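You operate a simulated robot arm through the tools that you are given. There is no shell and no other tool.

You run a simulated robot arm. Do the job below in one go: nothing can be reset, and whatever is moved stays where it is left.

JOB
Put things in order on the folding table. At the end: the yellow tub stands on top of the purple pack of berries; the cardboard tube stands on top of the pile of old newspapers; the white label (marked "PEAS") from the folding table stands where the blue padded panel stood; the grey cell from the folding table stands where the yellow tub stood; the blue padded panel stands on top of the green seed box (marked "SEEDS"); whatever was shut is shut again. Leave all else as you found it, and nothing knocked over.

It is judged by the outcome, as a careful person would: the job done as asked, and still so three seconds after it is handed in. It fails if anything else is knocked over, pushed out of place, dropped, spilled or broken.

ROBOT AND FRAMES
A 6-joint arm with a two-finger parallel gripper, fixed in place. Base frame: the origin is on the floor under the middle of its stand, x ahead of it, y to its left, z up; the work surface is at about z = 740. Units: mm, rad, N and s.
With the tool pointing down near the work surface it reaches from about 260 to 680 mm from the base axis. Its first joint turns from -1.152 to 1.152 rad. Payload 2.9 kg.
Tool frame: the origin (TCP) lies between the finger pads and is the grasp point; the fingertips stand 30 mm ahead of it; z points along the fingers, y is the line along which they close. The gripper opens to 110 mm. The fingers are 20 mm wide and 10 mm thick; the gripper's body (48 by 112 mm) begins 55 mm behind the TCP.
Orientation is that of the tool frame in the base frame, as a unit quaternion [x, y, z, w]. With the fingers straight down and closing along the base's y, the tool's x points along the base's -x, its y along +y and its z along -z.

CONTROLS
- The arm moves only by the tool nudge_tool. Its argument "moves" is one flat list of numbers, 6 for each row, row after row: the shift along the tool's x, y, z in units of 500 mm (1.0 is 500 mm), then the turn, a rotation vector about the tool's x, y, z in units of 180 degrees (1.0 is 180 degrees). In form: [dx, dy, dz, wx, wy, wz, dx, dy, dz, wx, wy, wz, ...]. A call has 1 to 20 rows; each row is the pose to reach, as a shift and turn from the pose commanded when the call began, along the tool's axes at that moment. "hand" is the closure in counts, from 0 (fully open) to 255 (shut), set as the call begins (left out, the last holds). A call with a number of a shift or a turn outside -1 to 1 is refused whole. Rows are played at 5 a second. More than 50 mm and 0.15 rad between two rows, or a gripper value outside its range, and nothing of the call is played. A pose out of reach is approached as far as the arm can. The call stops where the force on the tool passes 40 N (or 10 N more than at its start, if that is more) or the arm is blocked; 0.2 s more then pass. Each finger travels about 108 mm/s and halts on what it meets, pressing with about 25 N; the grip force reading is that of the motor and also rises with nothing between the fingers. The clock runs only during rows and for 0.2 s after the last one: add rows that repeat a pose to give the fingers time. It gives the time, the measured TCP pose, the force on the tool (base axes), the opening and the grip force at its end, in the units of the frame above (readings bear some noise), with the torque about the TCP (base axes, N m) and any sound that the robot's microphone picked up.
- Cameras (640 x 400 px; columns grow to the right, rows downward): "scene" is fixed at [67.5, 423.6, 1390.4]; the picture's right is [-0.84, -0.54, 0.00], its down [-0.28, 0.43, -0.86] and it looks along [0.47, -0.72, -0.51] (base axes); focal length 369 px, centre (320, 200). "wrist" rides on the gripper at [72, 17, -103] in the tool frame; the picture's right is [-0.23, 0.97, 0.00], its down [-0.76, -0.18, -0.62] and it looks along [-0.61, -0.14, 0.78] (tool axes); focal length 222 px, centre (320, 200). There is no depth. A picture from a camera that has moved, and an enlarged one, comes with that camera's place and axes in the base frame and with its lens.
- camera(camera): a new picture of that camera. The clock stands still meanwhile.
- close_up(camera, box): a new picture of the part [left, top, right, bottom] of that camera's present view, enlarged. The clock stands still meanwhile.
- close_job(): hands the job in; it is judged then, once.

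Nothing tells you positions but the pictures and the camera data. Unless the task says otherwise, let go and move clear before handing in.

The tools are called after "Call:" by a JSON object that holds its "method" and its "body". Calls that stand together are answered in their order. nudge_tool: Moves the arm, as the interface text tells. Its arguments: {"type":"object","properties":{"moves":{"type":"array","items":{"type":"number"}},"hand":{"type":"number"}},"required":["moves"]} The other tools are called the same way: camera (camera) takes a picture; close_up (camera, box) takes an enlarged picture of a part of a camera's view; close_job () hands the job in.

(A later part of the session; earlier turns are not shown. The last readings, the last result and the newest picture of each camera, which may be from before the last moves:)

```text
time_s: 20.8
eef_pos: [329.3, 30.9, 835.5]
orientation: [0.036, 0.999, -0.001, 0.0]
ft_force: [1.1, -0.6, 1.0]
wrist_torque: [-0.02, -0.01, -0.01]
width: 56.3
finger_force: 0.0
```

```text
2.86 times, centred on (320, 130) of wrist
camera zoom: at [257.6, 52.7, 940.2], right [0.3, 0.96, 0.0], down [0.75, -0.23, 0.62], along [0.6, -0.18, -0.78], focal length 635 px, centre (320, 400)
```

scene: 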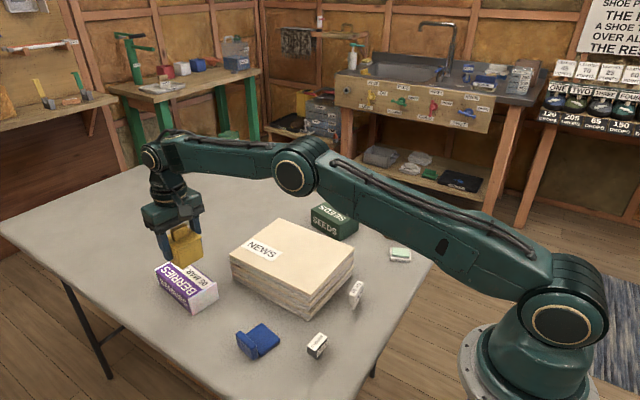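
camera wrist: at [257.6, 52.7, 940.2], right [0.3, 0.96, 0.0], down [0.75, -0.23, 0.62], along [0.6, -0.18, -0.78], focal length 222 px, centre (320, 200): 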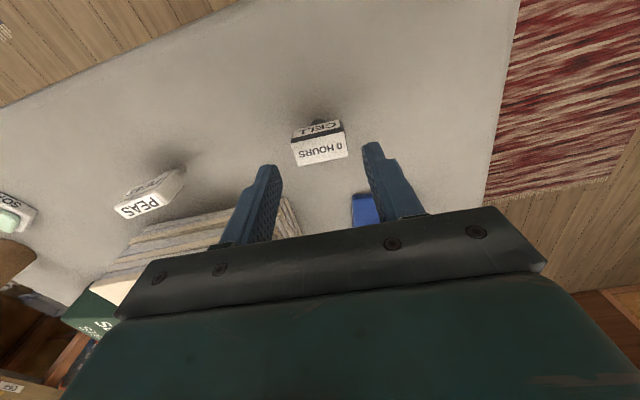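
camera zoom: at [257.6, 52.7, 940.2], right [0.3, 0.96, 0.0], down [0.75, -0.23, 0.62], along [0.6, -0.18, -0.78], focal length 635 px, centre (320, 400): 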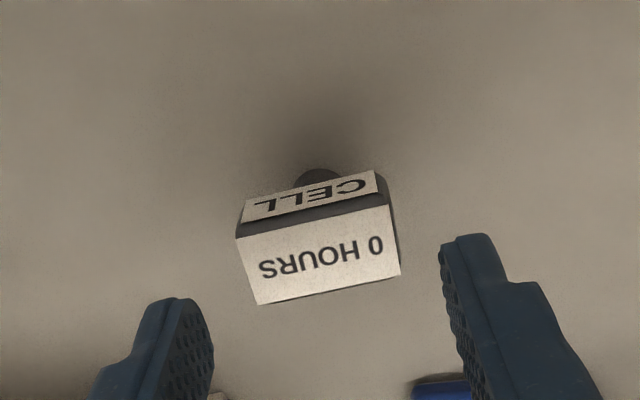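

The cell is centred within about 1 mm. I go down so the fingers flank the head, then check again.

Call:
{"method": "nudge_tool", "body": {"moves": [0.001, 0, 0.025, 0, 0, 0, 0.002, 0, 0.05, 0, 0, 0, 0.002, 0, 0.075, 0, 0, 0, 0.002, 0, 0.102, 0, 0, 0, 0.002, 0, 0.102, 0, 0, 0]}}

Call:
{"method": "close_up", "body": {"camera": "wrist", "box": [224, 90, 416, 230]}}

Call:
{"method": "close_up", "body": {"camera": "scene", "box": [270, 300, 366, 370]}}

```text
time_s: 22.0
eef_pos: [329.0, 31.3, 785.0]
orientation: [0.035, 0.999, 0.0, 0.0]
ft_force: [-0.9, -0.8, 0.0]
wrist_torque: [-0.03, -0.02, 0.01]
width: 56.0
finger_force: 0.1
```

```text
2.86 times, centred on (320, 160) of wrist
camera zoom: at [255.7, 53.4, 888.8], right [0.3, 0.96, 0.0], down [0.75, -0.23, 0.62], along [0.6, -0.18, -0.78], focal length 635 px, centre (320, 314)
```

zoom: 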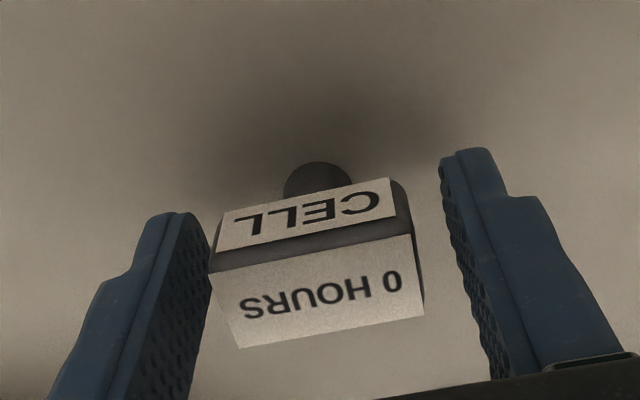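

```text
5.71 times, centred on (318, 335) of scene
camera zoom: at [67.5, 423.6, 1390.4], right [-0.84, -0.54, 0.0], down [-0.28, 0.43, -0.86], along [0.47, -0.72, -0.51], focal length 2110 px, centre (331, -571)
```

zoom: 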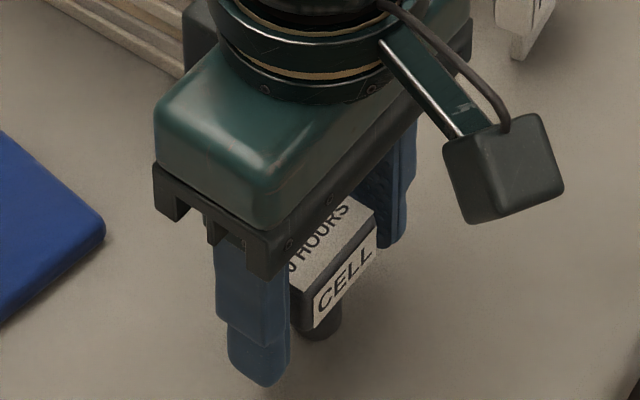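

Both gaps are about 9 mm, so the cell is symmetric between the fingers. I close to 44 mm first and then grip.

Call:
{"method": "nudge_tool", "body": {"moves": [0, 0, 0, 0, 0, 0, 0, 0, 0, 0, 0, 0], "hand": 153}}

Call:
{"method": "close_up", "body": {"camera": "wrist", "box": [224, 90, 416, 230]}}

```text
time_s: 22.6
eef_pos: [327.4, 30.6, 784.8]
orientation: [0.035, 0.999, 0.0, 0.0]
ft_force: [-0.8, 0.6, 0.8]
wrist_torque: [-0.04, -0.04, 0.03]
width: 43.9
finger_force: 0.1
```

```text
2.86 times, centred on (320, 160) of wrist
camera zoom: at [255.7, 53.4, 888.9], right [0.3, 0.96, 0.0], down [0.75, -0.23, 0.62], along [0.6, -0.18, -0.78], focal length 635 px, centre (320, 314)
```

zoom: 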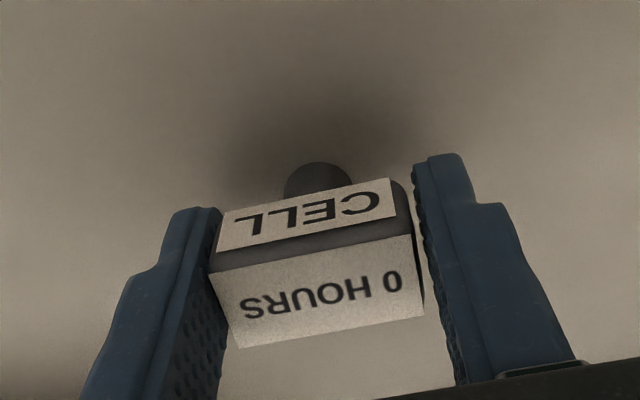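

Still symmetric with about 2–3 mm on each side. Closing to grip.

Call:
{"method": "nudge_tool", "body": {"moves": [0, 0, 0, 0, 0, 0, 0, 0, 0, 0, 0, 0, 0, 0, 0, 0, 0, 0], "hand": 255}}

Call:
{"method": "close_up", "body": {"camera": "wrist", "box": [224, 90, 416, 230]}}

Call:
{"method": "close_up", "body": {"camera": "scene", "box": [270, 300, 366, 370]}}

```text
time_s: 23.4
eef_pos: [328.8, 31.1, 786.2]
orientation: [0.037, 0.999, 0.0, 0.0]
ft_force: [-0.4, 0.4, -0.8]
wrist_torque: [0.02, -0.01, 0.03]
width: 41.1
finger_force: 24.6
```

```text
2.86 times, centred on (320, 160) of wrist
camera zoom: at [255.7, 53.4, 888.9], right [0.3, 0.96, 0.0], down [0.75, -0.23, 0.62], along [0.6, -0.18, -0.78], focal length 635 px, centre (320, 314)
```

zoom: 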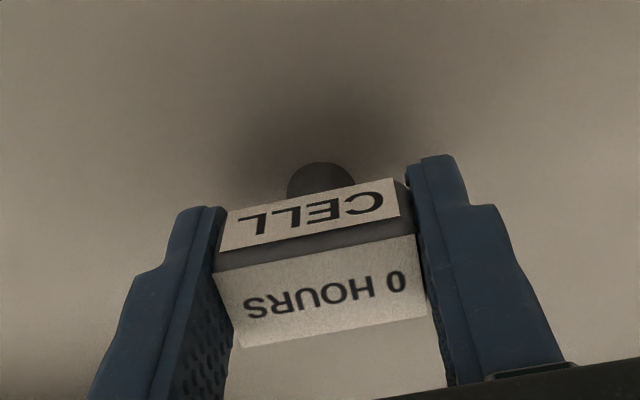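

```text
5.71 times, centred on (318, 335) of scene
camera zoom: at [67.5, 423.6, 1390.4], right [-0.84, -0.54, 0.0], down [-0.28, 0.43, -0.86], along [0.47, -0.72, -0.51], focal length 2110 px, centre (331, -571)
```

zoom: 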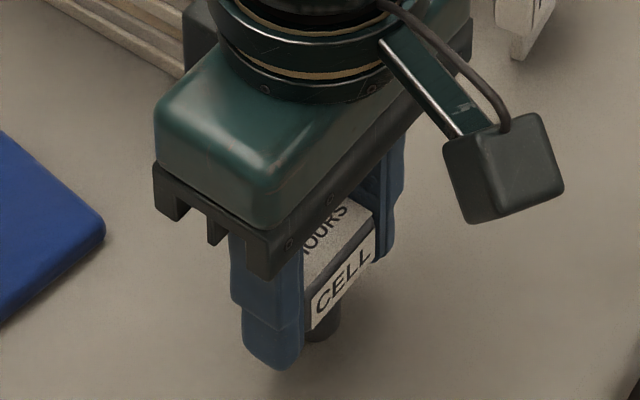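

The cell is held at 41 mm wide. I lift it 130 mm and carry it across to where the tub stood, at about (331.5, -251.5).

Call:
{"method": "nudge_tool", "body": {"moves": [0, 0, -0.04, 0, 0, 0, 0, 0, -0.11, 0, 0, 0, 0, 0, -0.19, 0, 0, 0, 0, 0, -0.26, 0, 0, 0, -0.0066, -0.0805, -0.26, 0, 0, 0, -0.0132, -0.1609, -0.26, 0, 0, 0, -0.0198, -0.2414, -0.26, 0, 0, 0, -0.0263, -0.3219, -0.26, 0, 0, 0, -0.0329, -0.4024, -0.26, 0, 0, 0, -0.0395, -0.4828, -0.26, 0, 0, 0, -0.0461, -0.5633, -0.26, 0, 0, 0, -0.0461, -0.5633, -0.26, 0, 0, 0]}}

Call:
{"method": "camera", "body": {"camera": "wrist"}}

Call:
{"method": "camera", "body": {"camera": "scene"}}

```text
time_s: 26.0
eef_pos: [330.7, -253.1, 914.8]
orientation: [0.035, 0.999, 0.0, 0.0]
ft_force: [0.3, -0.8, -0.8]
wrist_torque: [-0.04, -0.03, -0.01]
width: 40.9
finger_force: 25.1
```

```text
taken
camera wrist: at [259.6, -230.3, 1018.6], right [0.29, 0.96, 0.0], down [0.75, -0.23, 0.62], along [0.6, -0.18, -0.78], focal length 222 px, centre (320, 200)
```

wrist: 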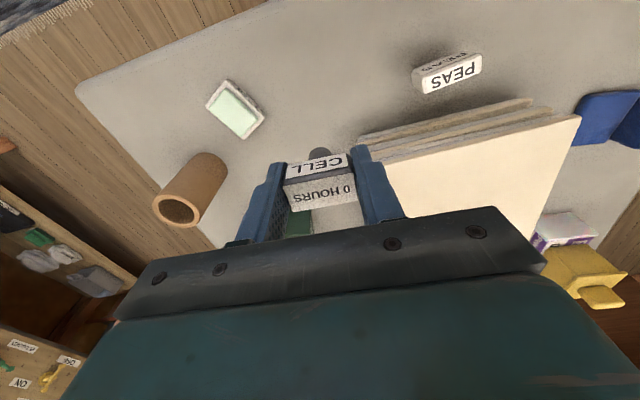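

```text
taken
```

scene: 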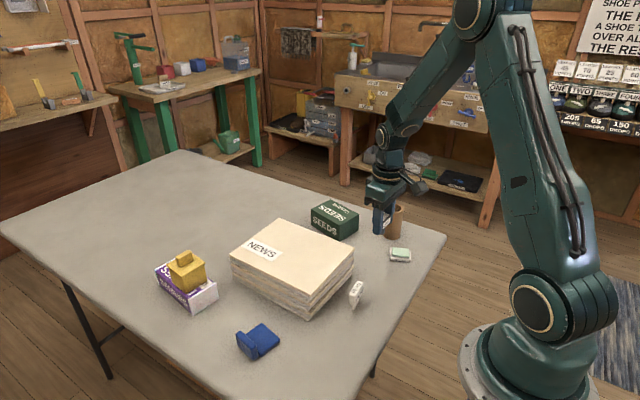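

The cell is over the tub's former place. I lower it to about 6 mm above the table.

Call:
{"method": "nudge_tool", "body": {"moves": [0, 0.001, 0.07, 0, 0, 0, 0, 0.002, 0.14, 0, 0, 0, 0, 0.002, 0.2, 0, 0, 0, 0, 0.002, 0.232, 0, 0, 0, 0, 0.002, 0.244, 0, 0, 0, 0, 0.002, 0.244, 0, 0, 0]}}

Call:
{"method": "close_up", "body": {"camera": "scene", "box": [320, 210, 448, 290]}}

Call:
{"method": "close_up", "body": {"camera": "wrist", "box": [224, 90, 416, 230]}}

```text
time_s: 27.4
eef_pos: [332.6, -250.3, 792.6]
orientation: [0.035, 0.999, 0.0, 0.0]
ft_force: [0.7, -0.9, -0.3]
wrist_torque: [-0.03, 0.02, 0.01]
width: 41.1
finger_force: 24.7
```

```text
5.00 times, centred on (384, 250) of scene
camera zoom: at [67.5, 423.6, 1390.4], right [-0.84, -0.54, 0.0], down [-0.28, 0.43, -0.86], along [0.47, -0.72, -0.51], focal length 1846 px, centre (0, -50)
```

zoom: 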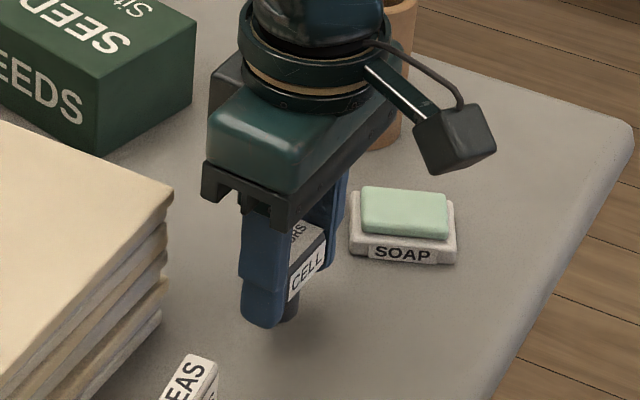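

```text
2.86 times, centred on (320, 160) of wrist
camera zoom: at [260.2, -227.6, 896.2], right [0.3, 0.96, 0.0], down [0.75, -0.23, 0.62], along [0.6, -0.18, -0.78], focal length 635 px, centre (320, 314)
```

zoom: 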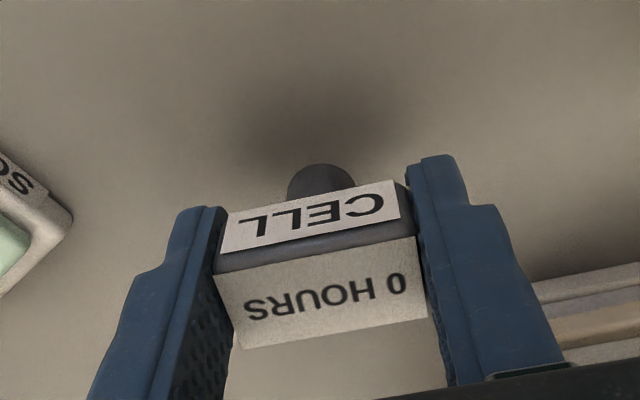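

Call:
{"method": "nudge_tool", "body": {"moves": [0, 0, 0.004, 0, 0, 0, 0, 0, 0.008, 0, 0, 0, 0, 0, 0.01, 0, 0, 0, 0, 0, 0.01, 0, 0, 0]}}

```text
time_s: 28.4
eef_pos: [331.2, -250.9, 788.0]
orientation: [0.037, 0.999, 0.0, -0.001]
ft_force: [0.3, -0.2, -0.1]
wrist_torque: [-0.03, -0.02, 0.0]
width: 41.2
finger_force: 25.0
```

Call:
{"method": "nudge_tool", "body": {"moves": [0, 0, 0.002, 0, 0, 0, 0, 0, 0.004, 0, 0, 0, 0, 0, 0.004, 0, 0, 0]}}

```text
time_s: 29.2
eef_pos: [331.0, -249.5, 784.9]
orientation: [0.035, 0.999, 0.001, 0.0]
ft_force: [0.3, 0.3, -0.4]
wrist_torque: [-0.01, -0.02, -0.01]
width: 41.2
finger_force: 25.0
```

Call:
{"method": "nudge_tool", "body": {"moves": [0, 0, 0.002, 0, 0, 0, 0, 0, 0.002, 0, 0, 0]}}

Call:
{"method": "close_up", "body": {"camera": "scene", "box": [350, 235, 414, 285]}}

```text
time_s: 29.8
eef_pos: [330.5, -249.9, 784.8]
orientation: [0.035, 0.999, 0.001, 0.0]
ft_force: [0.3, 0.6, 3.2]
wrist_torque: [0.03, -0.01, 0.01]
width: 41.2
finger_force: 25.1
```

```text
8.00 times, centred on (382, 260) of scene
camera zoom: at [67.4, 423.6, 1390.4], right [-0.84, -0.54, 0.0], down [-0.28, 0.43, -0.86], along [0.47, -0.72, -0.51], focal length 2954 px, centre (-176, -280)
```

zoom: 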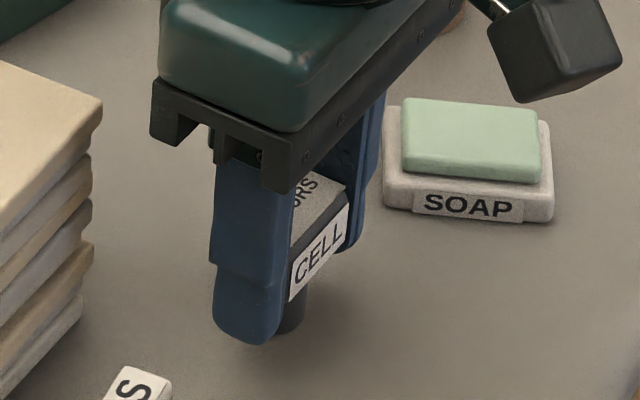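

Touching the table with about 3 N. I release the cell gently.

Call:
{"method": "nudge_tool", "body": {"moves": [0, 0, 0, 0, 0, 0, 0, 0, 0, 0, 0, 0], "hand": 125}}

Call:
{"method": "close_up", "body": {"camera": "wrist", "box": [224, 90, 416, 230]}}

Call:
{"method": "close_up", "body": {"camera": "scene", "box": [350, 235, 414, 285]}}

```text
time_s: 30.4
eef_pos: [330.6, -250.5, 785.4]
orientation: [0.036, 0.999, 0.0, 0.0]
ft_force: [-1.0, -1.2, -0.4]
wrist_torque: [0.04, 0.01, 0.0]
width: 56.4
finger_force: 0.0
```

```text
2.86 times, centred on (320, 160) of wrist
camera zoom: at [258.4, -228.2, 888.6], right [0.3, 0.96, 0.0], down [0.75, -0.23, 0.62], along [0.6, -0.18, -0.78], focal length 635 px, centre (320, 314)
```

zoom: 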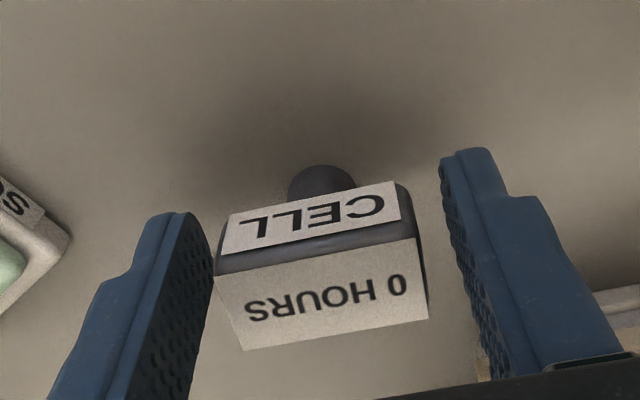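

```text
8.00 times, centred on (382, 260) of scene
camera zoom: at [67.5, 423.6, 1390.4], right [-0.84, -0.54, 0.0], down [-0.28, 0.43, -0.86], along [0.47, -0.72, -0.51], focal length 2954 px, centre (-176, -280)
```

zoom: 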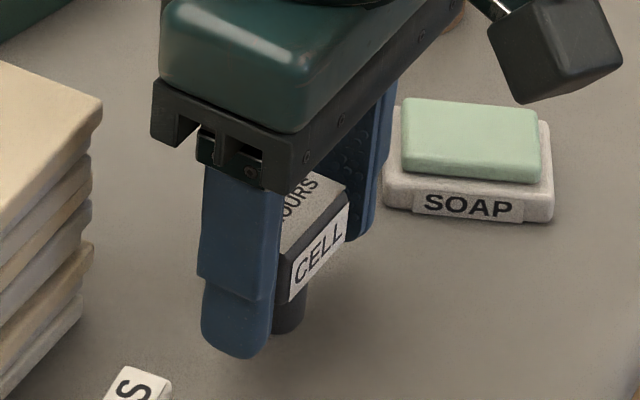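

The cell stands free in the tub's old spot. I rise straight up, then move over to the blue padded panel near (447, 75) to look at it.

Call:
{"method": "nudge_tool", "body": {"moves": [0, 0, -0.03, 0, 0, 0, 0, 0, -0.09, 0, 0, 0, 0, 0, -0.17, 0, 0, 0, 0, 0, -0.25, 0, 0, 0, 0, 0, -0.3, 0, 0, 0, -0.0238, 0.0832, -0.3, 0, 0, 0, -0.0477, 0.1664, -0.3, 0, 0, 0, -0.0715, 0.2496, -0.3, 0, 0, 0, -0.0953, 0.3328, -0.3, 0, 0, 0, -0.1191, 0.416, -0.3, 0, 0, 0, -0.143, 0.4991, -0.3, 0, 0, 0, -0.1668, 0.5823, -0.3, 0, 0, 0, -0.1906, 0.6655, -0.3, 0, 0, 0, -0.1906, 0.6655, -0.3, 0, 0, 0]}}

Call:
{"method": "camera", "body": {"camera": "wrist"}}

Call:
{"method": "camera", "body": {"camera": "scene"}}

Call:
{"method": "close_up", "body": {"camera": "scene", "box": [220, 310, 300, 370]}}

```text
time_s: 33.4
eef_pos: [447.7, 75.4, 934.3]
orientation: [0.036, 0.999, 0.0, 0.0]
ft_force: [-0.7, -0.4, 0.3]
wrist_torque: [-0.02, 0.0, -0.01]
width: 56.1
finger_force: 0.1
```

```text
taken
camera wrist: at [375.7, 97.7, 1037.9], right [0.3, 0.96, 0.0], down [0.75, -0.23, 0.62], along [0.6, -0.18, -0.78], focal length 222 px, centre (320, 200)
```

wrist: 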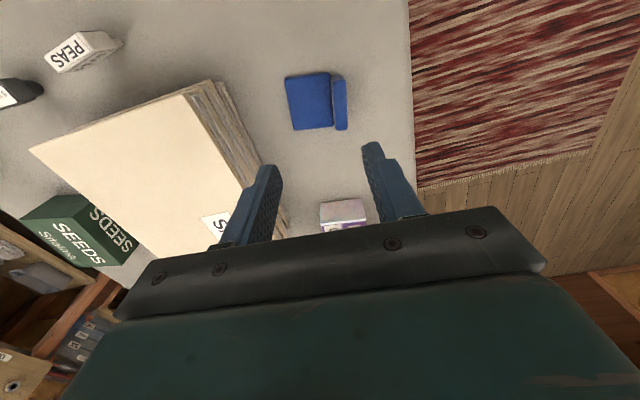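

```text
taken
```

scene: 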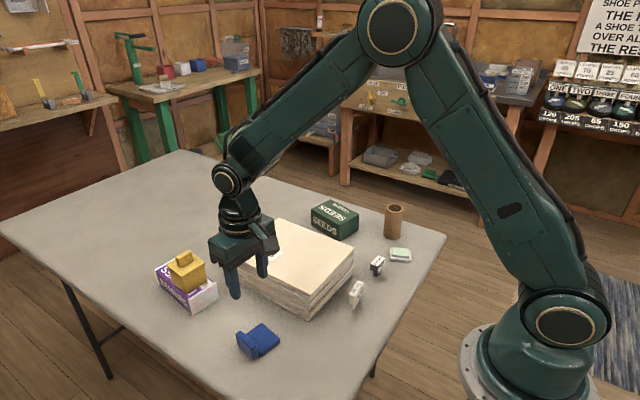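

```text
6.67 times, centred on (260, 340) of scene
camera zoom: at [67.5, 423.6, 1390.4], right [-0.84, -0.54, 0.0], down [-0.28, 0.43, -0.86], along [0.47, -0.72, -0.51], focal length 2461 px, centre (720, -733)
```

zoom: 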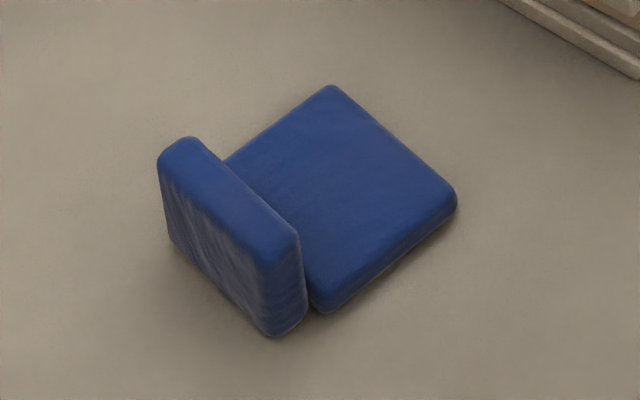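

Call:
{"method": "close_up", "body": {"camera": "wrist", "box": [264, 50, 376, 150]}}

Call:
{"method": "close_up", "body": {"camera": "wrist", "box": [0, 0, 160, 120]}}

Call:
{"method": "close_up", "body": {"camera": "scene", "box": [330, 230, 426, 310]}}

```text
4.00 times, centred on (320, 100) of wrist
camera zoom: at [375.7, 97.7, 1037.9], right [0.3, 0.96, 0.0], down [0.75, -0.23, 0.62], along [0.6, -0.18, -0.78], focal length 888 px, centre (320, 600)
```

zoom: 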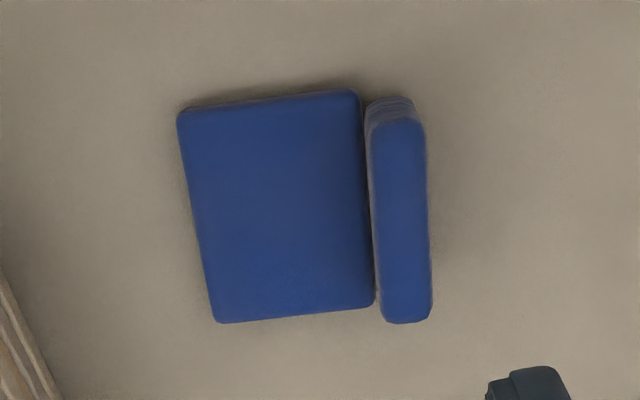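

```text
3.33 times, centred on (80, 60) of wrist
camera zoom: at [375.7, 97.7, 1037.9], right [0.3, 0.96, 0.0], down [0.75, -0.23, 0.62], along [0.6, -0.18, -0.78], focal length 740 px, centre (1120, 667)
```

zoom: 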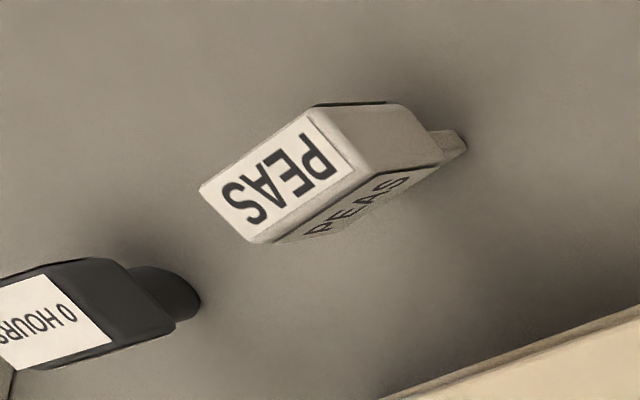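

```text
5.00 times, centred on (378, 270) of scene
camera zoom: at [67.5, 423.6, 1390.4], right [-0.84, -0.54, 0.0], down [-0.28, 0.43, -0.86], along [0.47, -0.72, -0.51], focal length 1846 px, centre (30, -150)
```

zoom: 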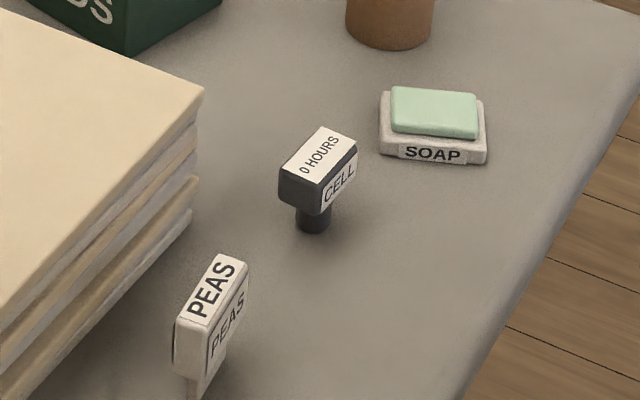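

The blue panel is an L: a flat seat at about z 752 with an upright slab, top at z≈780, centred at (451, 98) and turned about -11°. Its footprint centre is near (447, 71). I centre over the slab, narrow the fingers to 40 mm and descend to just above it.

Call:
{"method": "nudge_tool", "body": {"moves": [-0.0018, 0.0113, 0.052, 0, 0, 0.0096, -0.0035, 0.0225, 0.104, 0, 0, 0.0192, -0.0053, 0.0338, 0.156, 0, 0, 0.0287, -0.007, 0.045, 0.208, 0, 0, 0.0383, -0.007, 0.045, 0.208, 0, 0, 0.0383, -0.007, 0.045, 0.208, 0, 0, 0.0383], "hand": 162}}

Call:
{"method": "camera", "body": {"camera": "wrist"}}

Call:
{"method": "close_up", "body": {"camera": "wrist", "box": [224, 70, 416, 210]}}

Call:
{"method": "close_up", "body": {"camera": "scene", "box": [200, 280, 320, 370]}}

```text
time_s: 34.8
eef_pos: [455.1, 97.8, 831.0]
orientation: [0.095, 0.995, 0.0, 0.0]
ft_force: [-0.9, 0.1, 1.0]
wrist_torque: [0.02, 0.0, -0.03]
width: 40.0
finger_force: 0.0
```

```text
taken
camera wrist: at [385.6, 129.3, 934.4], right [0.41, 0.91, 0.0], down [0.71, -0.32, 0.62], along [0.57, -0.25, -0.78], focal length 222 px, centre (320, 200)
```

wrist: 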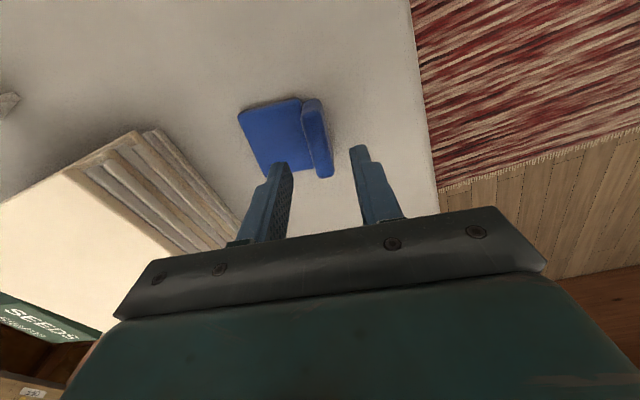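

```text
2.86 times, centred on (320, 140) of wrist
camera zoom: at [385.6, 129.3, 934.4], right [0.41, 0.91, 0.0], down [0.71, -0.32, 0.62], along [0.57, -0.25, -0.78], focal length 635 px, centre (320, 371)
```

zoom: 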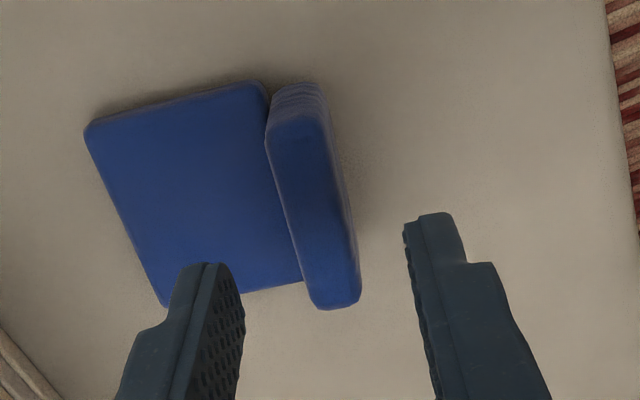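

```text
4.44 times, centred on (260, 325) of scene
camera zoom: at [67.5, 423.6, 1390.4], right [-0.84, -0.54, 0.0], down [-0.28, 0.43, -0.86], along [0.47, -0.72, -0.51], focal length 1641 px, centre (587, -356)
```

zoom: 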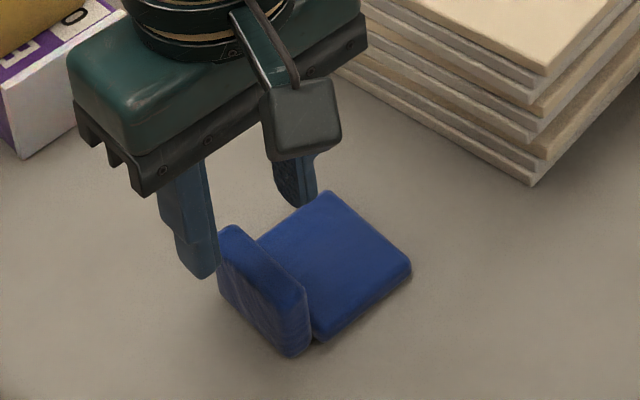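

The slab is centred between the fingers within 1–2 mm. I turn another 1.5° and go down to z≈789, keeping the inner fingertip above the seat.

Call:
{"method": "nudge_tool", "body": {"moves": [0.001, 0, 0.025, 0, 0, 0.004, 0.0025, 0, 0.05, 0, 0, 0.009, 0.0025, 0, 0.07, 0, 0, 0.009, 0.0025, 0, 0.084, 0, 0, 0.009, 0.0025, 0, 0.084, 0, 0, 0.009]}}

Call:
{"method": "close_up", "body": {"camera": "wrist", "box": [224, 90, 416, 230]}}

Call:
{"method": "close_up", "body": {"camera": "scene", "box": [200, 280, 320, 370]}}

```text
time_s: 36.0
eef_pos: [455.3, 98.7, 789.6]
orientation: [0.11, 0.994, 0.0, -0.001]
ft_force: [-1.1, 0.3, 1.0]
wrist_torque: [-0.02, -0.03, -0.02]
width: 40.0
finger_force: 0.2
```

```text
2.86 times, centred on (320, 160) of wrist
camera zoom: at [385.7, 130.3, 892.8], right [0.43, 0.9, 0.0], down [0.7, -0.34, 0.62], along [0.56, -0.27, -0.78], focal length 635 px, centre (320, 314)
```

zoom: 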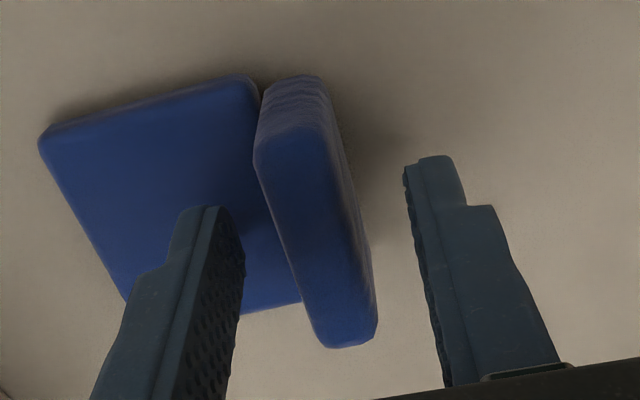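

```text
4.44 times, centred on (260, 325) of scene
camera zoom: at [67.5, 423.6, 1390.4], right [-0.84, -0.54, 0.0], down [-0.28, 0.43, -0.86], along [0.47, -0.72, -0.51], focal length 1641 px, centre (587, -356)
```

zoom: 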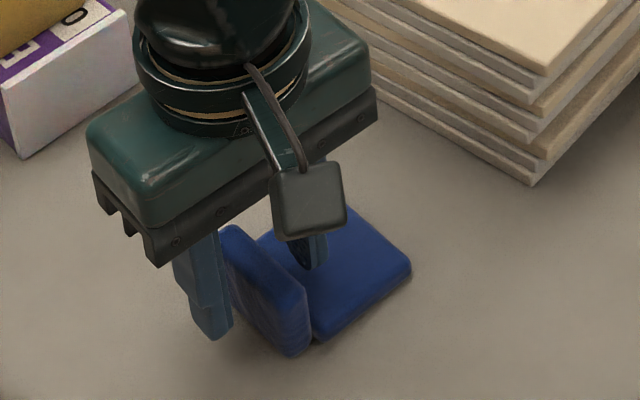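

The slab is centred to within 1 mm, and the inner fingertip is above the seat. Closing.

Call:
{"method": "nudge_tool", "body": {"moves": [0, 0, 0, 0, 0, 0, 0, 0, 0, 0, 0, 0, 0, 0, 0, 0, 0, 0], "hand": 255}}

Call:
{"method": "close_up", "body": {"camera": "wrist", "box": [224, 90, 416, 230]}}

Call:
{"method": "close_up", "body": {"camera": "scene", "box": [200, 280, 320, 370]}}

```text
time_s: 36.8
eef_pos: [454.2, 97.5, 788.8]
orientation: [0.11, 0.994, 0.0, -0.001]
ft_force: [0.0, 1.0, -0.2]
wrist_torque: [0.0, 0.03, 0.02]
width: 14.6
finger_force: 24.8
```

```text
2.86 times, centred on (320, 160) of wrist
camera zoom: at [385.6, 130.3, 893.0], right [0.43, 0.9, 0.0], down [0.7, -0.34, 0.62], along [0.56, -0.27, -0.78], focal length 635 px, centre (320, 314)
```

zoom: 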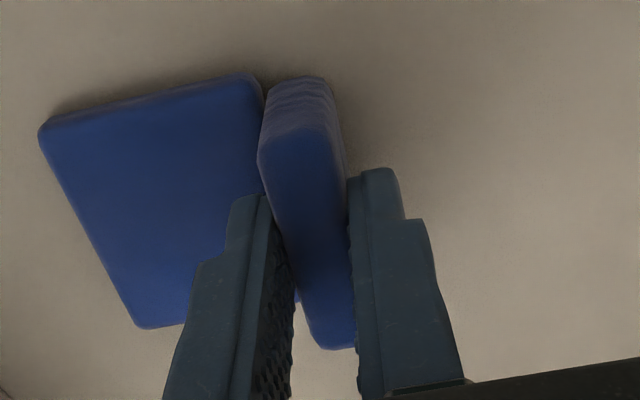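

```text
4.44 times, centred on (260, 325) of scene
camera zoom: at [67.5, 423.6, 1390.4], right [-0.84, -0.54, 0.0], down [-0.28, 0.43, -0.86], along [0.47, -0.72, -0.51], focal length 1641 px, centre (587, -356)
```

zoom: 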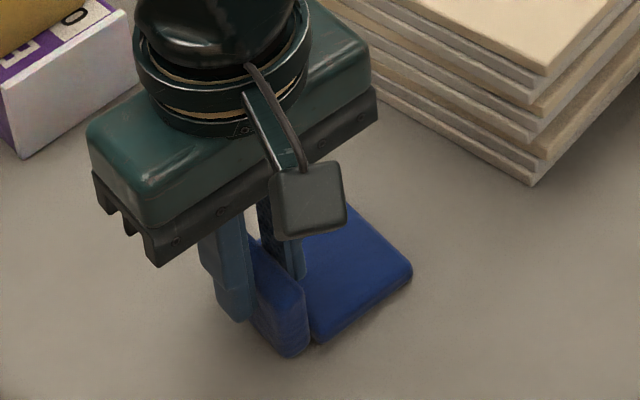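

Gripped at 14.6 mm. I do a test lift of 15 mm to make sure seat and slab come up as one piece.

Call:
{"method": "nudge_tool", "body": {"moves": [0, 0, -0.006, 0, 0, 0, 0, 0, -0.016, 0, 0, 0, 0, 0, -0.03, 0, 0, 0, 0, 0, -0.03, 0, 0, 0]}}

Call:
{"method": "close_up", "body": {"camera": "scene", "box": [200, 280, 320, 370]}}

Call:
{"method": "close_up", "body": {"camera": "wrist", "box": [224, 90, 416, 230]}}

```text
time_s: 37.8
eef_pos: [454.0, 98.2, 804.4]
orientation: [0.11, 0.994, 0.0, 0.001]
ft_force: [0.6, 0.2, 0.3]
wrist_torque: [0.02, 0.01, 0.01]
width: 14.7
finger_force: 25.4
```

```text
4.44 times, centred on (260, 325) of scene
camera zoom: at [67.5, 423.6, 1390.4], right [-0.84, -0.54, 0.0], down [-0.28, 0.43, -0.86], along [0.47, -0.72, -0.51], focal length 1641 px, centre (587, -356)
```

zoom: 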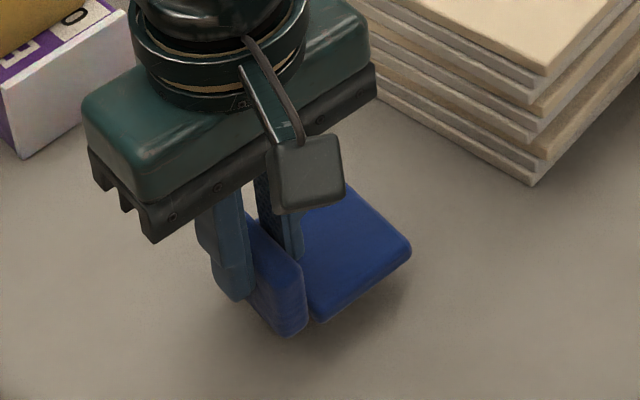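

```text
2.86 times, centred on (320, 160) of wrist
camera zoom: at [384.8, 130.5, 907.9], right [0.43, 0.9, 0.0], down [0.7, -0.34, 0.62], along [0.56, -0.27, -0.78], focal length 635 px, centre (320, 314)
```

zoom: 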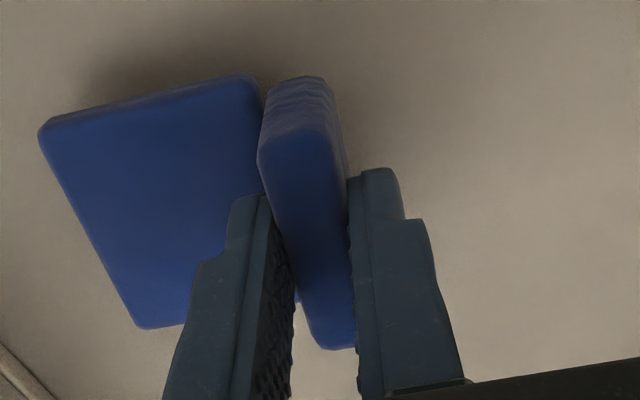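

The panel came up whole and steady. I raise it and carry it over the newspapers to above the seed box, whose centre is at about (529, -371).

Call:
{"method": "nudge_tool", "body": {"moves": [0, 0, -0.07, 0, 0, 0, 0, 0, -0.15, 0, 0, 0, 0, 0, -0.23, 0, 0, 0, 0, 0, -0.31, 0, 0, 0, -0.0353, -0.0831, -0.31, 0, 0, 0.001, -0.0706, -0.1662, -0.31, 0, 0, 0.002, -0.1059, -0.2493, -0.31, 0, 0, 0.003, -0.1412, -0.3324, -0.31, 0, 0, 0.004, -0.1766, -0.4156, -0.31, 0, 0, 0.005, -0.2119, -0.4987, -0.31, 0, 0, 0.006, -0.2472, -0.5818, -0.31, 0, 0, 0.007, -0.2825, -0.6649, -0.31, 0, 0, 0.0078, -0.3178, -0.748, -0.31, 0, 0, 0.0078, -0.3531, -0.8311, -0.31, 0, 0, 0.0078, -0.3531, -0.8311, -0.31, 0, 0, 0.0078, -0.3531, -0.8311, -0.31, 0, 0, 0.0078]}}

Call:
{"method": "camera", "body": {"camera": "wrist"}}

Call:
{"method": "camera", "body": {"camera": "scene"}}

```text
time_s: 41.2
eef_pos: [537.1, -346.5, 958.8]
orientation: [0.122, 0.993, 0.001, -0.001]
ft_force: [0.5, 0.0, -0.6]
wrist_torque: [0.03, -0.01, 0.01]
width: 14.9
finger_force: 25.2
```

```text
taken
camera wrist: at [469.1, -311.6, 1063.2], right [0.46, 0.89, 0.0], down [0.7, -0.36, 0.62], along [0.55, -0.28, -0.78], focal length 222 px, centre (320, 200)
```

wrist: 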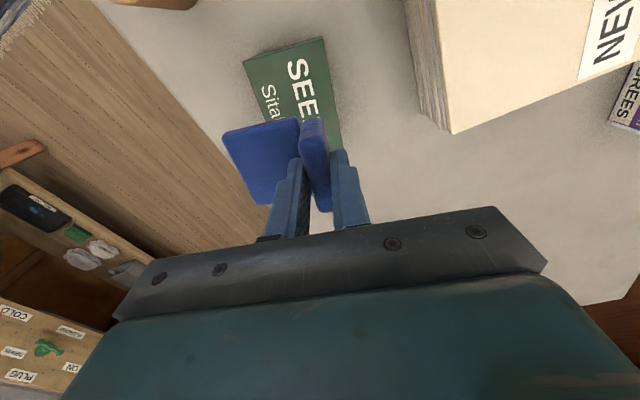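

```text
taken
```

scene: 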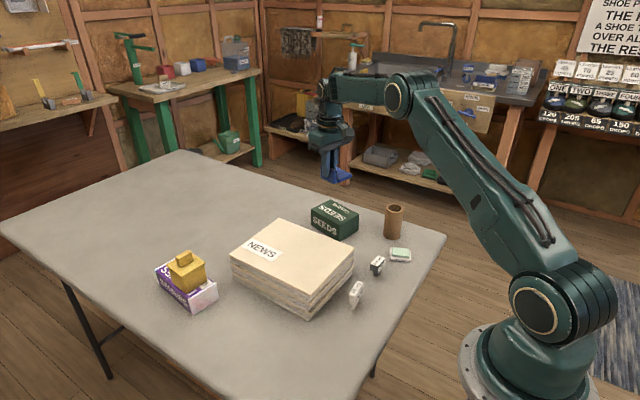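

Call:
{"method": "close_up", "body": {"camera": "wrist", "box": [208, 20, 400, 220]}}

Call:
{"method": "close_up", "body": {"camera": "scene", "box": [290, 140, 386, 250]}}

```text
2.00 times, centred on (304, 120) of wrist
camera zoom: at [469.1, -311.6, 1063.2], right [0.46, 0.89, 0.0], down [0.7, -0.36, 0.62], along [0.55, -0.28, -0.78], focal length 444 px, centre (352, 360)
```

zoom: 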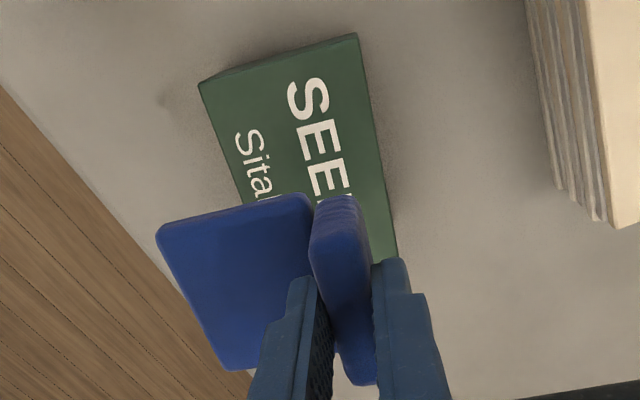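

```text
3.64 times, centred on (338, 195) of scene
camera zoom: at [67.5, 423.6, 1390.4], right [-0.84, -0.54, 0.0], down [-0.28, 0.43, -0.86], along [0.47, -0.72, -0.51], focal length 1342 px, centre (254, 218)
```

zoom: 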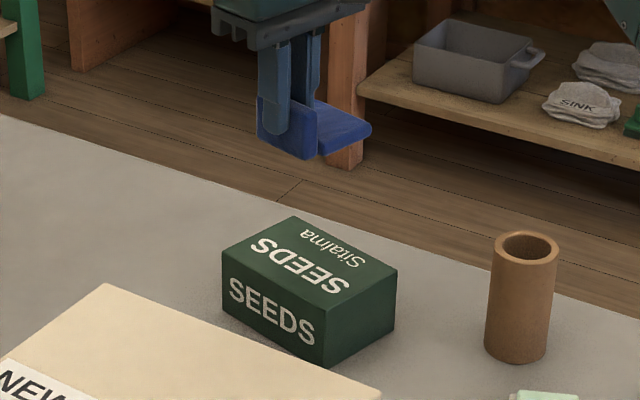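

The alignment is within about 2 mm of plan. I correct that and lower to about 6 mm above the seed box.

Call:
{"method": "nudge_tool", "body": {"moves": [0.001, 0.002, 0.06, 0, 0, 0, 0.0023, 0.004, 0.12, 0, 0, 0, 0.0023, 0.004, 0.17, 0, 0, 0, 0.0023, 0.004, 0.2, 0, 0, 0, 0.0023, 0.004, 0.212, 0, 0, 0, 0.0023, 0.004, 0.212, 0, 0, 0]}}

Call:
{"method": "close_up", "body": {"camera": "wrist", "box": [208, 20, 400, 220]}}

Call:
{"method": "close_up", "body": {"camera": "scene", "box": [290, 150, 386, 250]}}

```text
time_s: 42.6
eef_pos: [537.0, -344.8, 852.9]
orientation: [0.122, 0.993, 0.0, 0.0]
ft_force: [0.4, -0.3, -0.3]
wrist_torque: [0.01, 0.01, 0.0]
width: 14.8
finger_force: 25.6
```

```text
2.00 times, centred on (304, 120) of wrist
camera zoom: at [468.6, -311.7, 957.0], right [0.46, 0.89, 0.0], down [0.7, -0.36, 0.62], along [0.55, -0.28, -0.78], focal length 444 px, centre (352, 360)
```

zoom: 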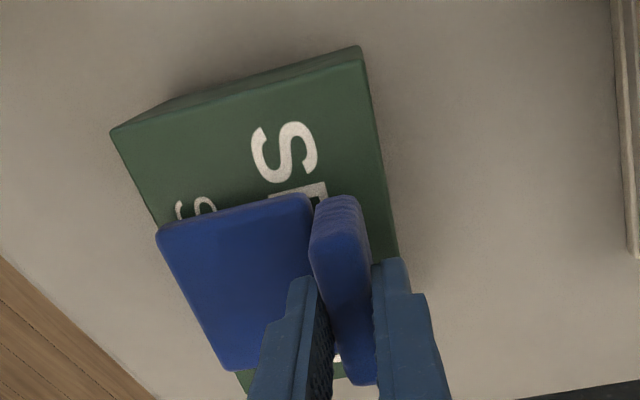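

```text
4.00 times, centred on (338, 200) of scene
camera zoom: at [67.5, 423.6, 1390.4], right [-0.84, -0.54, 0.0], down [-0.28, 0.43, -0.86], along [0.47, -0.72, -0.51], focal length 1477 px, centre (248, 200)
```

zoom: 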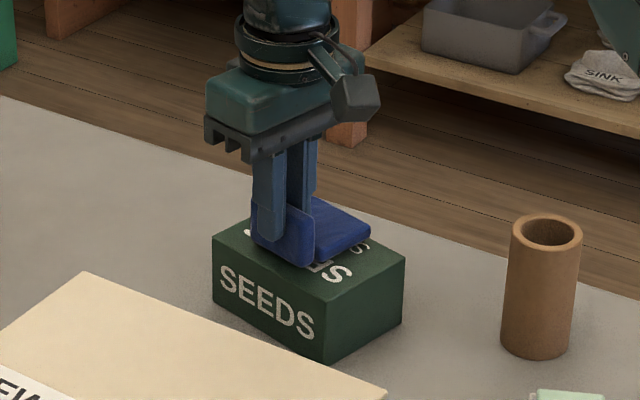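

The panel sits about 7–10 mm inside the box edges on both sides. I lower in small steps until contact.

Call:
{"method": "nudge_tool", "body": {"moves": [0, 0, 0.004, 0, 0, 0, 0, 0, 0.008, 0, 0, 0, 0, 0, 0.01, 0, 0, 0, 0, 0, 0.01, 0, 0, 0]}}

```text
time_s: 43.6
eef_pos: [535.3, -347.0, 849.9]
orientation: [0.122, 0.992, 0.0, 0.001]
ft_force: [-2.7, 1.6, 9.0]
wrist_torque: [0.03, 0.13, -0.03]
width: 14.9
finger_force: 25.3
```

Contact at about 9 N. I check that it sits flat before releasing.

Call:
{"method": "nudge_tool", "body": {"moves": [0, 0, -0.001, 0, 0, 0, 0, 0, -0.001, 0, 0, 0]}}

Call:
{"method": "close_up", "body": {"camera": "scene", "box": [305, 180, 365, 245]}}

Call:
{"method": "close_up", "body": {"camera": "wrist", "box": [208, 20, 400, 220]}}

```text
time_s: 44.2
eef_pos: [534.9, -345.8, 849.4]
orientation: [0.121, 0.993, 0.0, 0.001]
ft_force: [0.6, 1.2, 7.0]
wrist_torque: [-0.01, -0.03, 0.01]
width: 14.7
finger_force: 25.1
```

```text
6.15 times, centred on (335, 212) of scene
camera zoom: at [67.4, 423.7, 1390.4], right [-0.84, -0.54, 0.0], down [-0.28, 0.43, -0.86], along [0.47, -0.72, -0.51], focal length 2272 px, centre (228, 123)
```

zoom: 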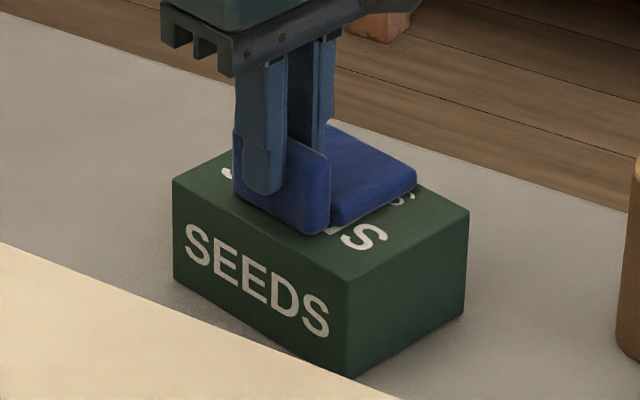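

```text
2.00 times, centred on (304, 120) of wrist
camera zoom: at [467.9, -311.3, 952.7], right [0.46, 0.89, 0.0], down [0.7, -0.36, 0.62], along [0.56, -0.28, -0.78], focal length 444 px, centre (352, 360)
```

zoom: 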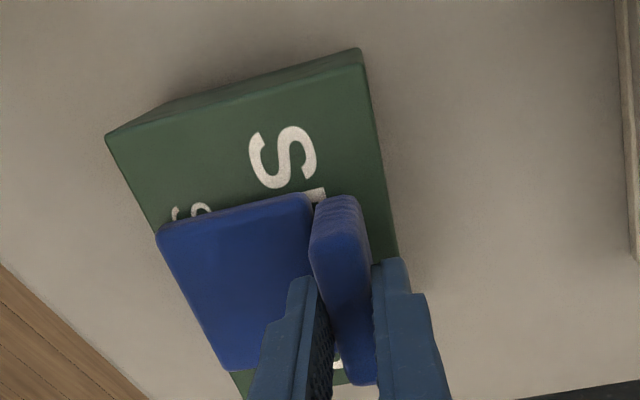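

It sits flat on the box. I open to 40 mm and rise.

Call:
{"method": "nudge_tool", "body": {"moves": [0, 0, 0, 0, 0, 0, 0, 0, 0, 0, 0, 0], "hand": 162}}

Call:
{"method": "nudge_tool", "body": {"moves": [0, 0, -0.02, 0, 0, 0, 0, 0, -0.06, 0, 0, 0, 0, 0, -0.12, 0, 0, 0, 0, 0, -0.2, 0, 0, 0, 0, 0, -0.2, 0, 0, 0]}}

Call:
{"method": "camera", "body": {"camera": "wrist"}}

Call:
{"method": "close_up", "body": {"camera": "scene", "box": [290, 150, 418, 250]}}

```text
time_s: 44.8
eef_pos: [535.7, -345.9, 848.3]
orientation: [0.122, 0.993, 0.0, 0.0]
ft_force: [0.5, 0.0, -0.8]
wrist_torque: [0.0, -0.02, 0.02]
width: 40.2
finger_force: 0.2
```

```text
time_s: 46.0
eef_pos: [534.8, -343.8, 949.3]
orientation: [0.122, 0.993, 0.001, 0.0]
ft_force: [-0.7, 0.2, -1.3]
wrist_torque: [-0.06, 0.0, -0.01]
width: 40.1
finger_force: 0.1
```

```text
taken
camera wrist: at [467.0, -309.9, 1053.0], right [0.46, 0.89, 0.0], down [0.7, -0.36, 0.62], along [0.55, -0.28, -0.78], focal length 222 px, centre (320, 200)
```

wrist: 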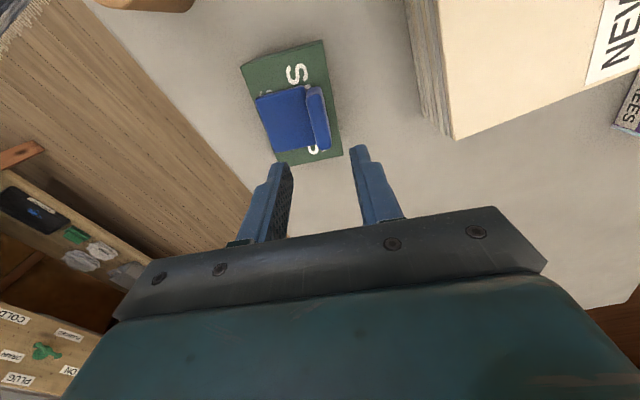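

```text
4.00 times, centred on (354, 200) of scene
camera zoom: at [67.5, 423.6, 1390.4], right [-0.84, -0.54, 0.0], down [-0.28, 0.43, -0.86], along [0.47, -0.72, -0.51], focal length 1477 px, centre (184, 200)
```

zoom: 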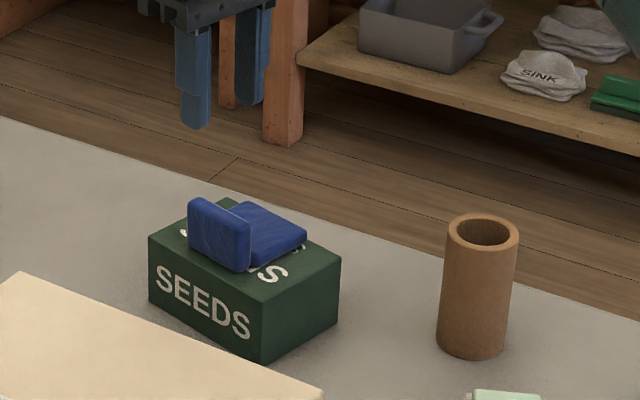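

The blue panel stands on the seed box. Next is the cardboard tube; I move above it near (370, -428) for a close look.

Call:
{"method": "nudge_tool", "body": {"moves": [0.0562, -0.0474, -0.006, 0, 0, 0, 0.1124, -0.0948, -0.012, 0, 0, 0, 0.1686, -0.1422, -0.018, 0, 0, 0, 0.2248, -0.1896, -0.024, 0, 0, 0, 0.281, -0.237, -0.03, 0, 0, 0, 0.281, -0.237, -0.03, 0, 0, 0], "hand": 60}}

Call:
{"method": "camera", "body": {"camera": "wrist"}}

Call:
{"method": "close_up", "body": {"camera": "wrist", "box": [250, 50, 410, 170]}}

```text
time_s: 47.4
eef_pos: [369.8, -426.7, 963.9]
orientation: [0.121, 0.993, 0.0, -0.001]
ft_force: [0.0, 0.1, 0.4]
wrist_torque: [-0.01, -0.01, 0.02]
width: 84.1
finger_force: 0.1
```

```text
taken
camera wrist: at [301.6, -392.3, 1067.7], right [0.46, 0.89, 0.0], down [0.7, -0.36, 0.62], along [0.56, -0.28, -0.78], focal length 222 px, centre (320, 200)
```

wrist: 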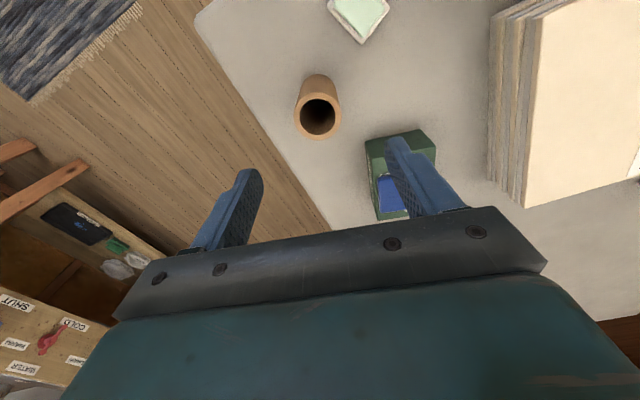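

```text
3.33 times, centred on (330, 110) of wrist
camera zoom: at [301.6, -392.3, 1067.7], right [0.46, 0.89, 0.0], down [0.7, -0.36, 0.62], along [0.56, -0.28, -0.78], focal length 740 px, centre (287, 500)
```

zoom: 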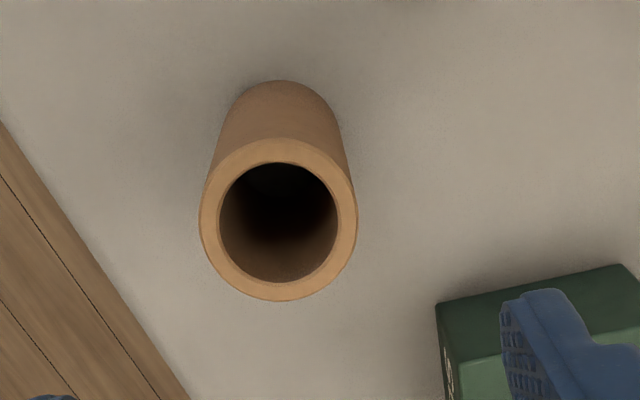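

The tube is about 48 mm across with its top at z≈838, centred at (366, -428). I narrow to 70 mm, centre over it and stop with the fingertips just above its rim.

Call:
{"method": "nudge_tool", "body": {"moves": [0.001, -0.0023, 0.056, 0, 0, 0, 0.002, -0.0046, 0.112, 0, 0, 0, 0.002, -0.0046, 0.168, 0, 0, 0, 0.002, -0.0046, 0.168, 0, 0, 0, 0.002, -0.0046, 0.168, 0, 0, 0], "hand": 93}}

Call:
{"method": "close_up", "body": {"camera": "wrist", "box": [214, 70, 424, 210]}}

Call:
{"method": "close_up", "body": {"camera": "scene", "box": [340, 160, 450, 270]}}

```text
time_s: 48.6
eef_pos: [368.8, -431.0, 879.5]
orientation: [0.122, 0.993, 0.0, 0.0]
ft_force: [-0.2, -0.1, 0.4]
wrist_torque: [0.0, -0.01, 0.06]
width: 69.9
finger_force: 0.0
```

```text
2.86 times, centred on (319, 140) of wrist
camera zoom: at [301.2, -395.3, 983.2], right [0.46, 0.89, 0.0], down [0.7, -0.36, 0.62], along [0.55, -0.28, -0.78], focal length 635 px, centre (323, 371)
```

zoom: 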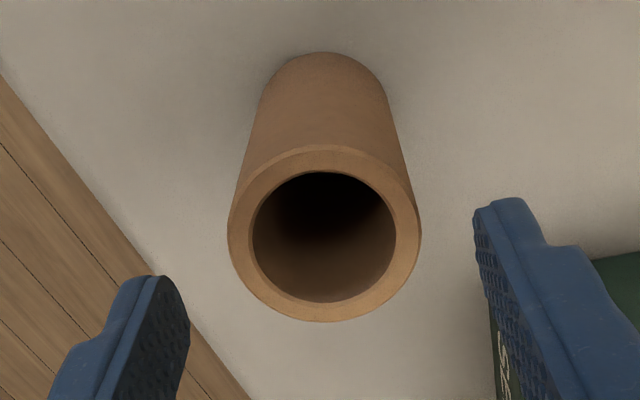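

```text
3.64 times, centred on (395, 215) of scene
camera zoom: at [67.5, 423.6, 1390.4], right [-0.84, -0.54, 0.0], down [-0.28, 0.43, -0.86], along [0.47, -0.72, -0.51], focal length 1342 px, centre (47, 146)
```

zoom: 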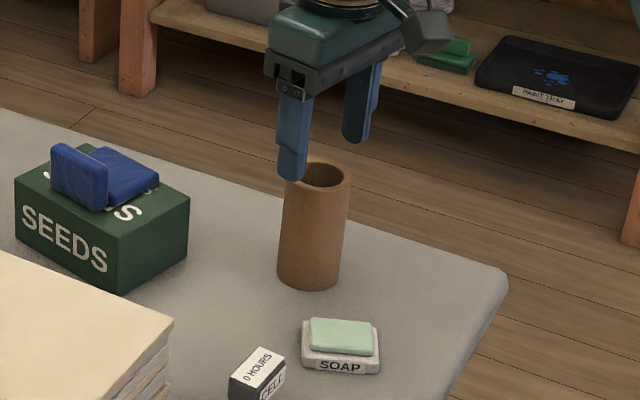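

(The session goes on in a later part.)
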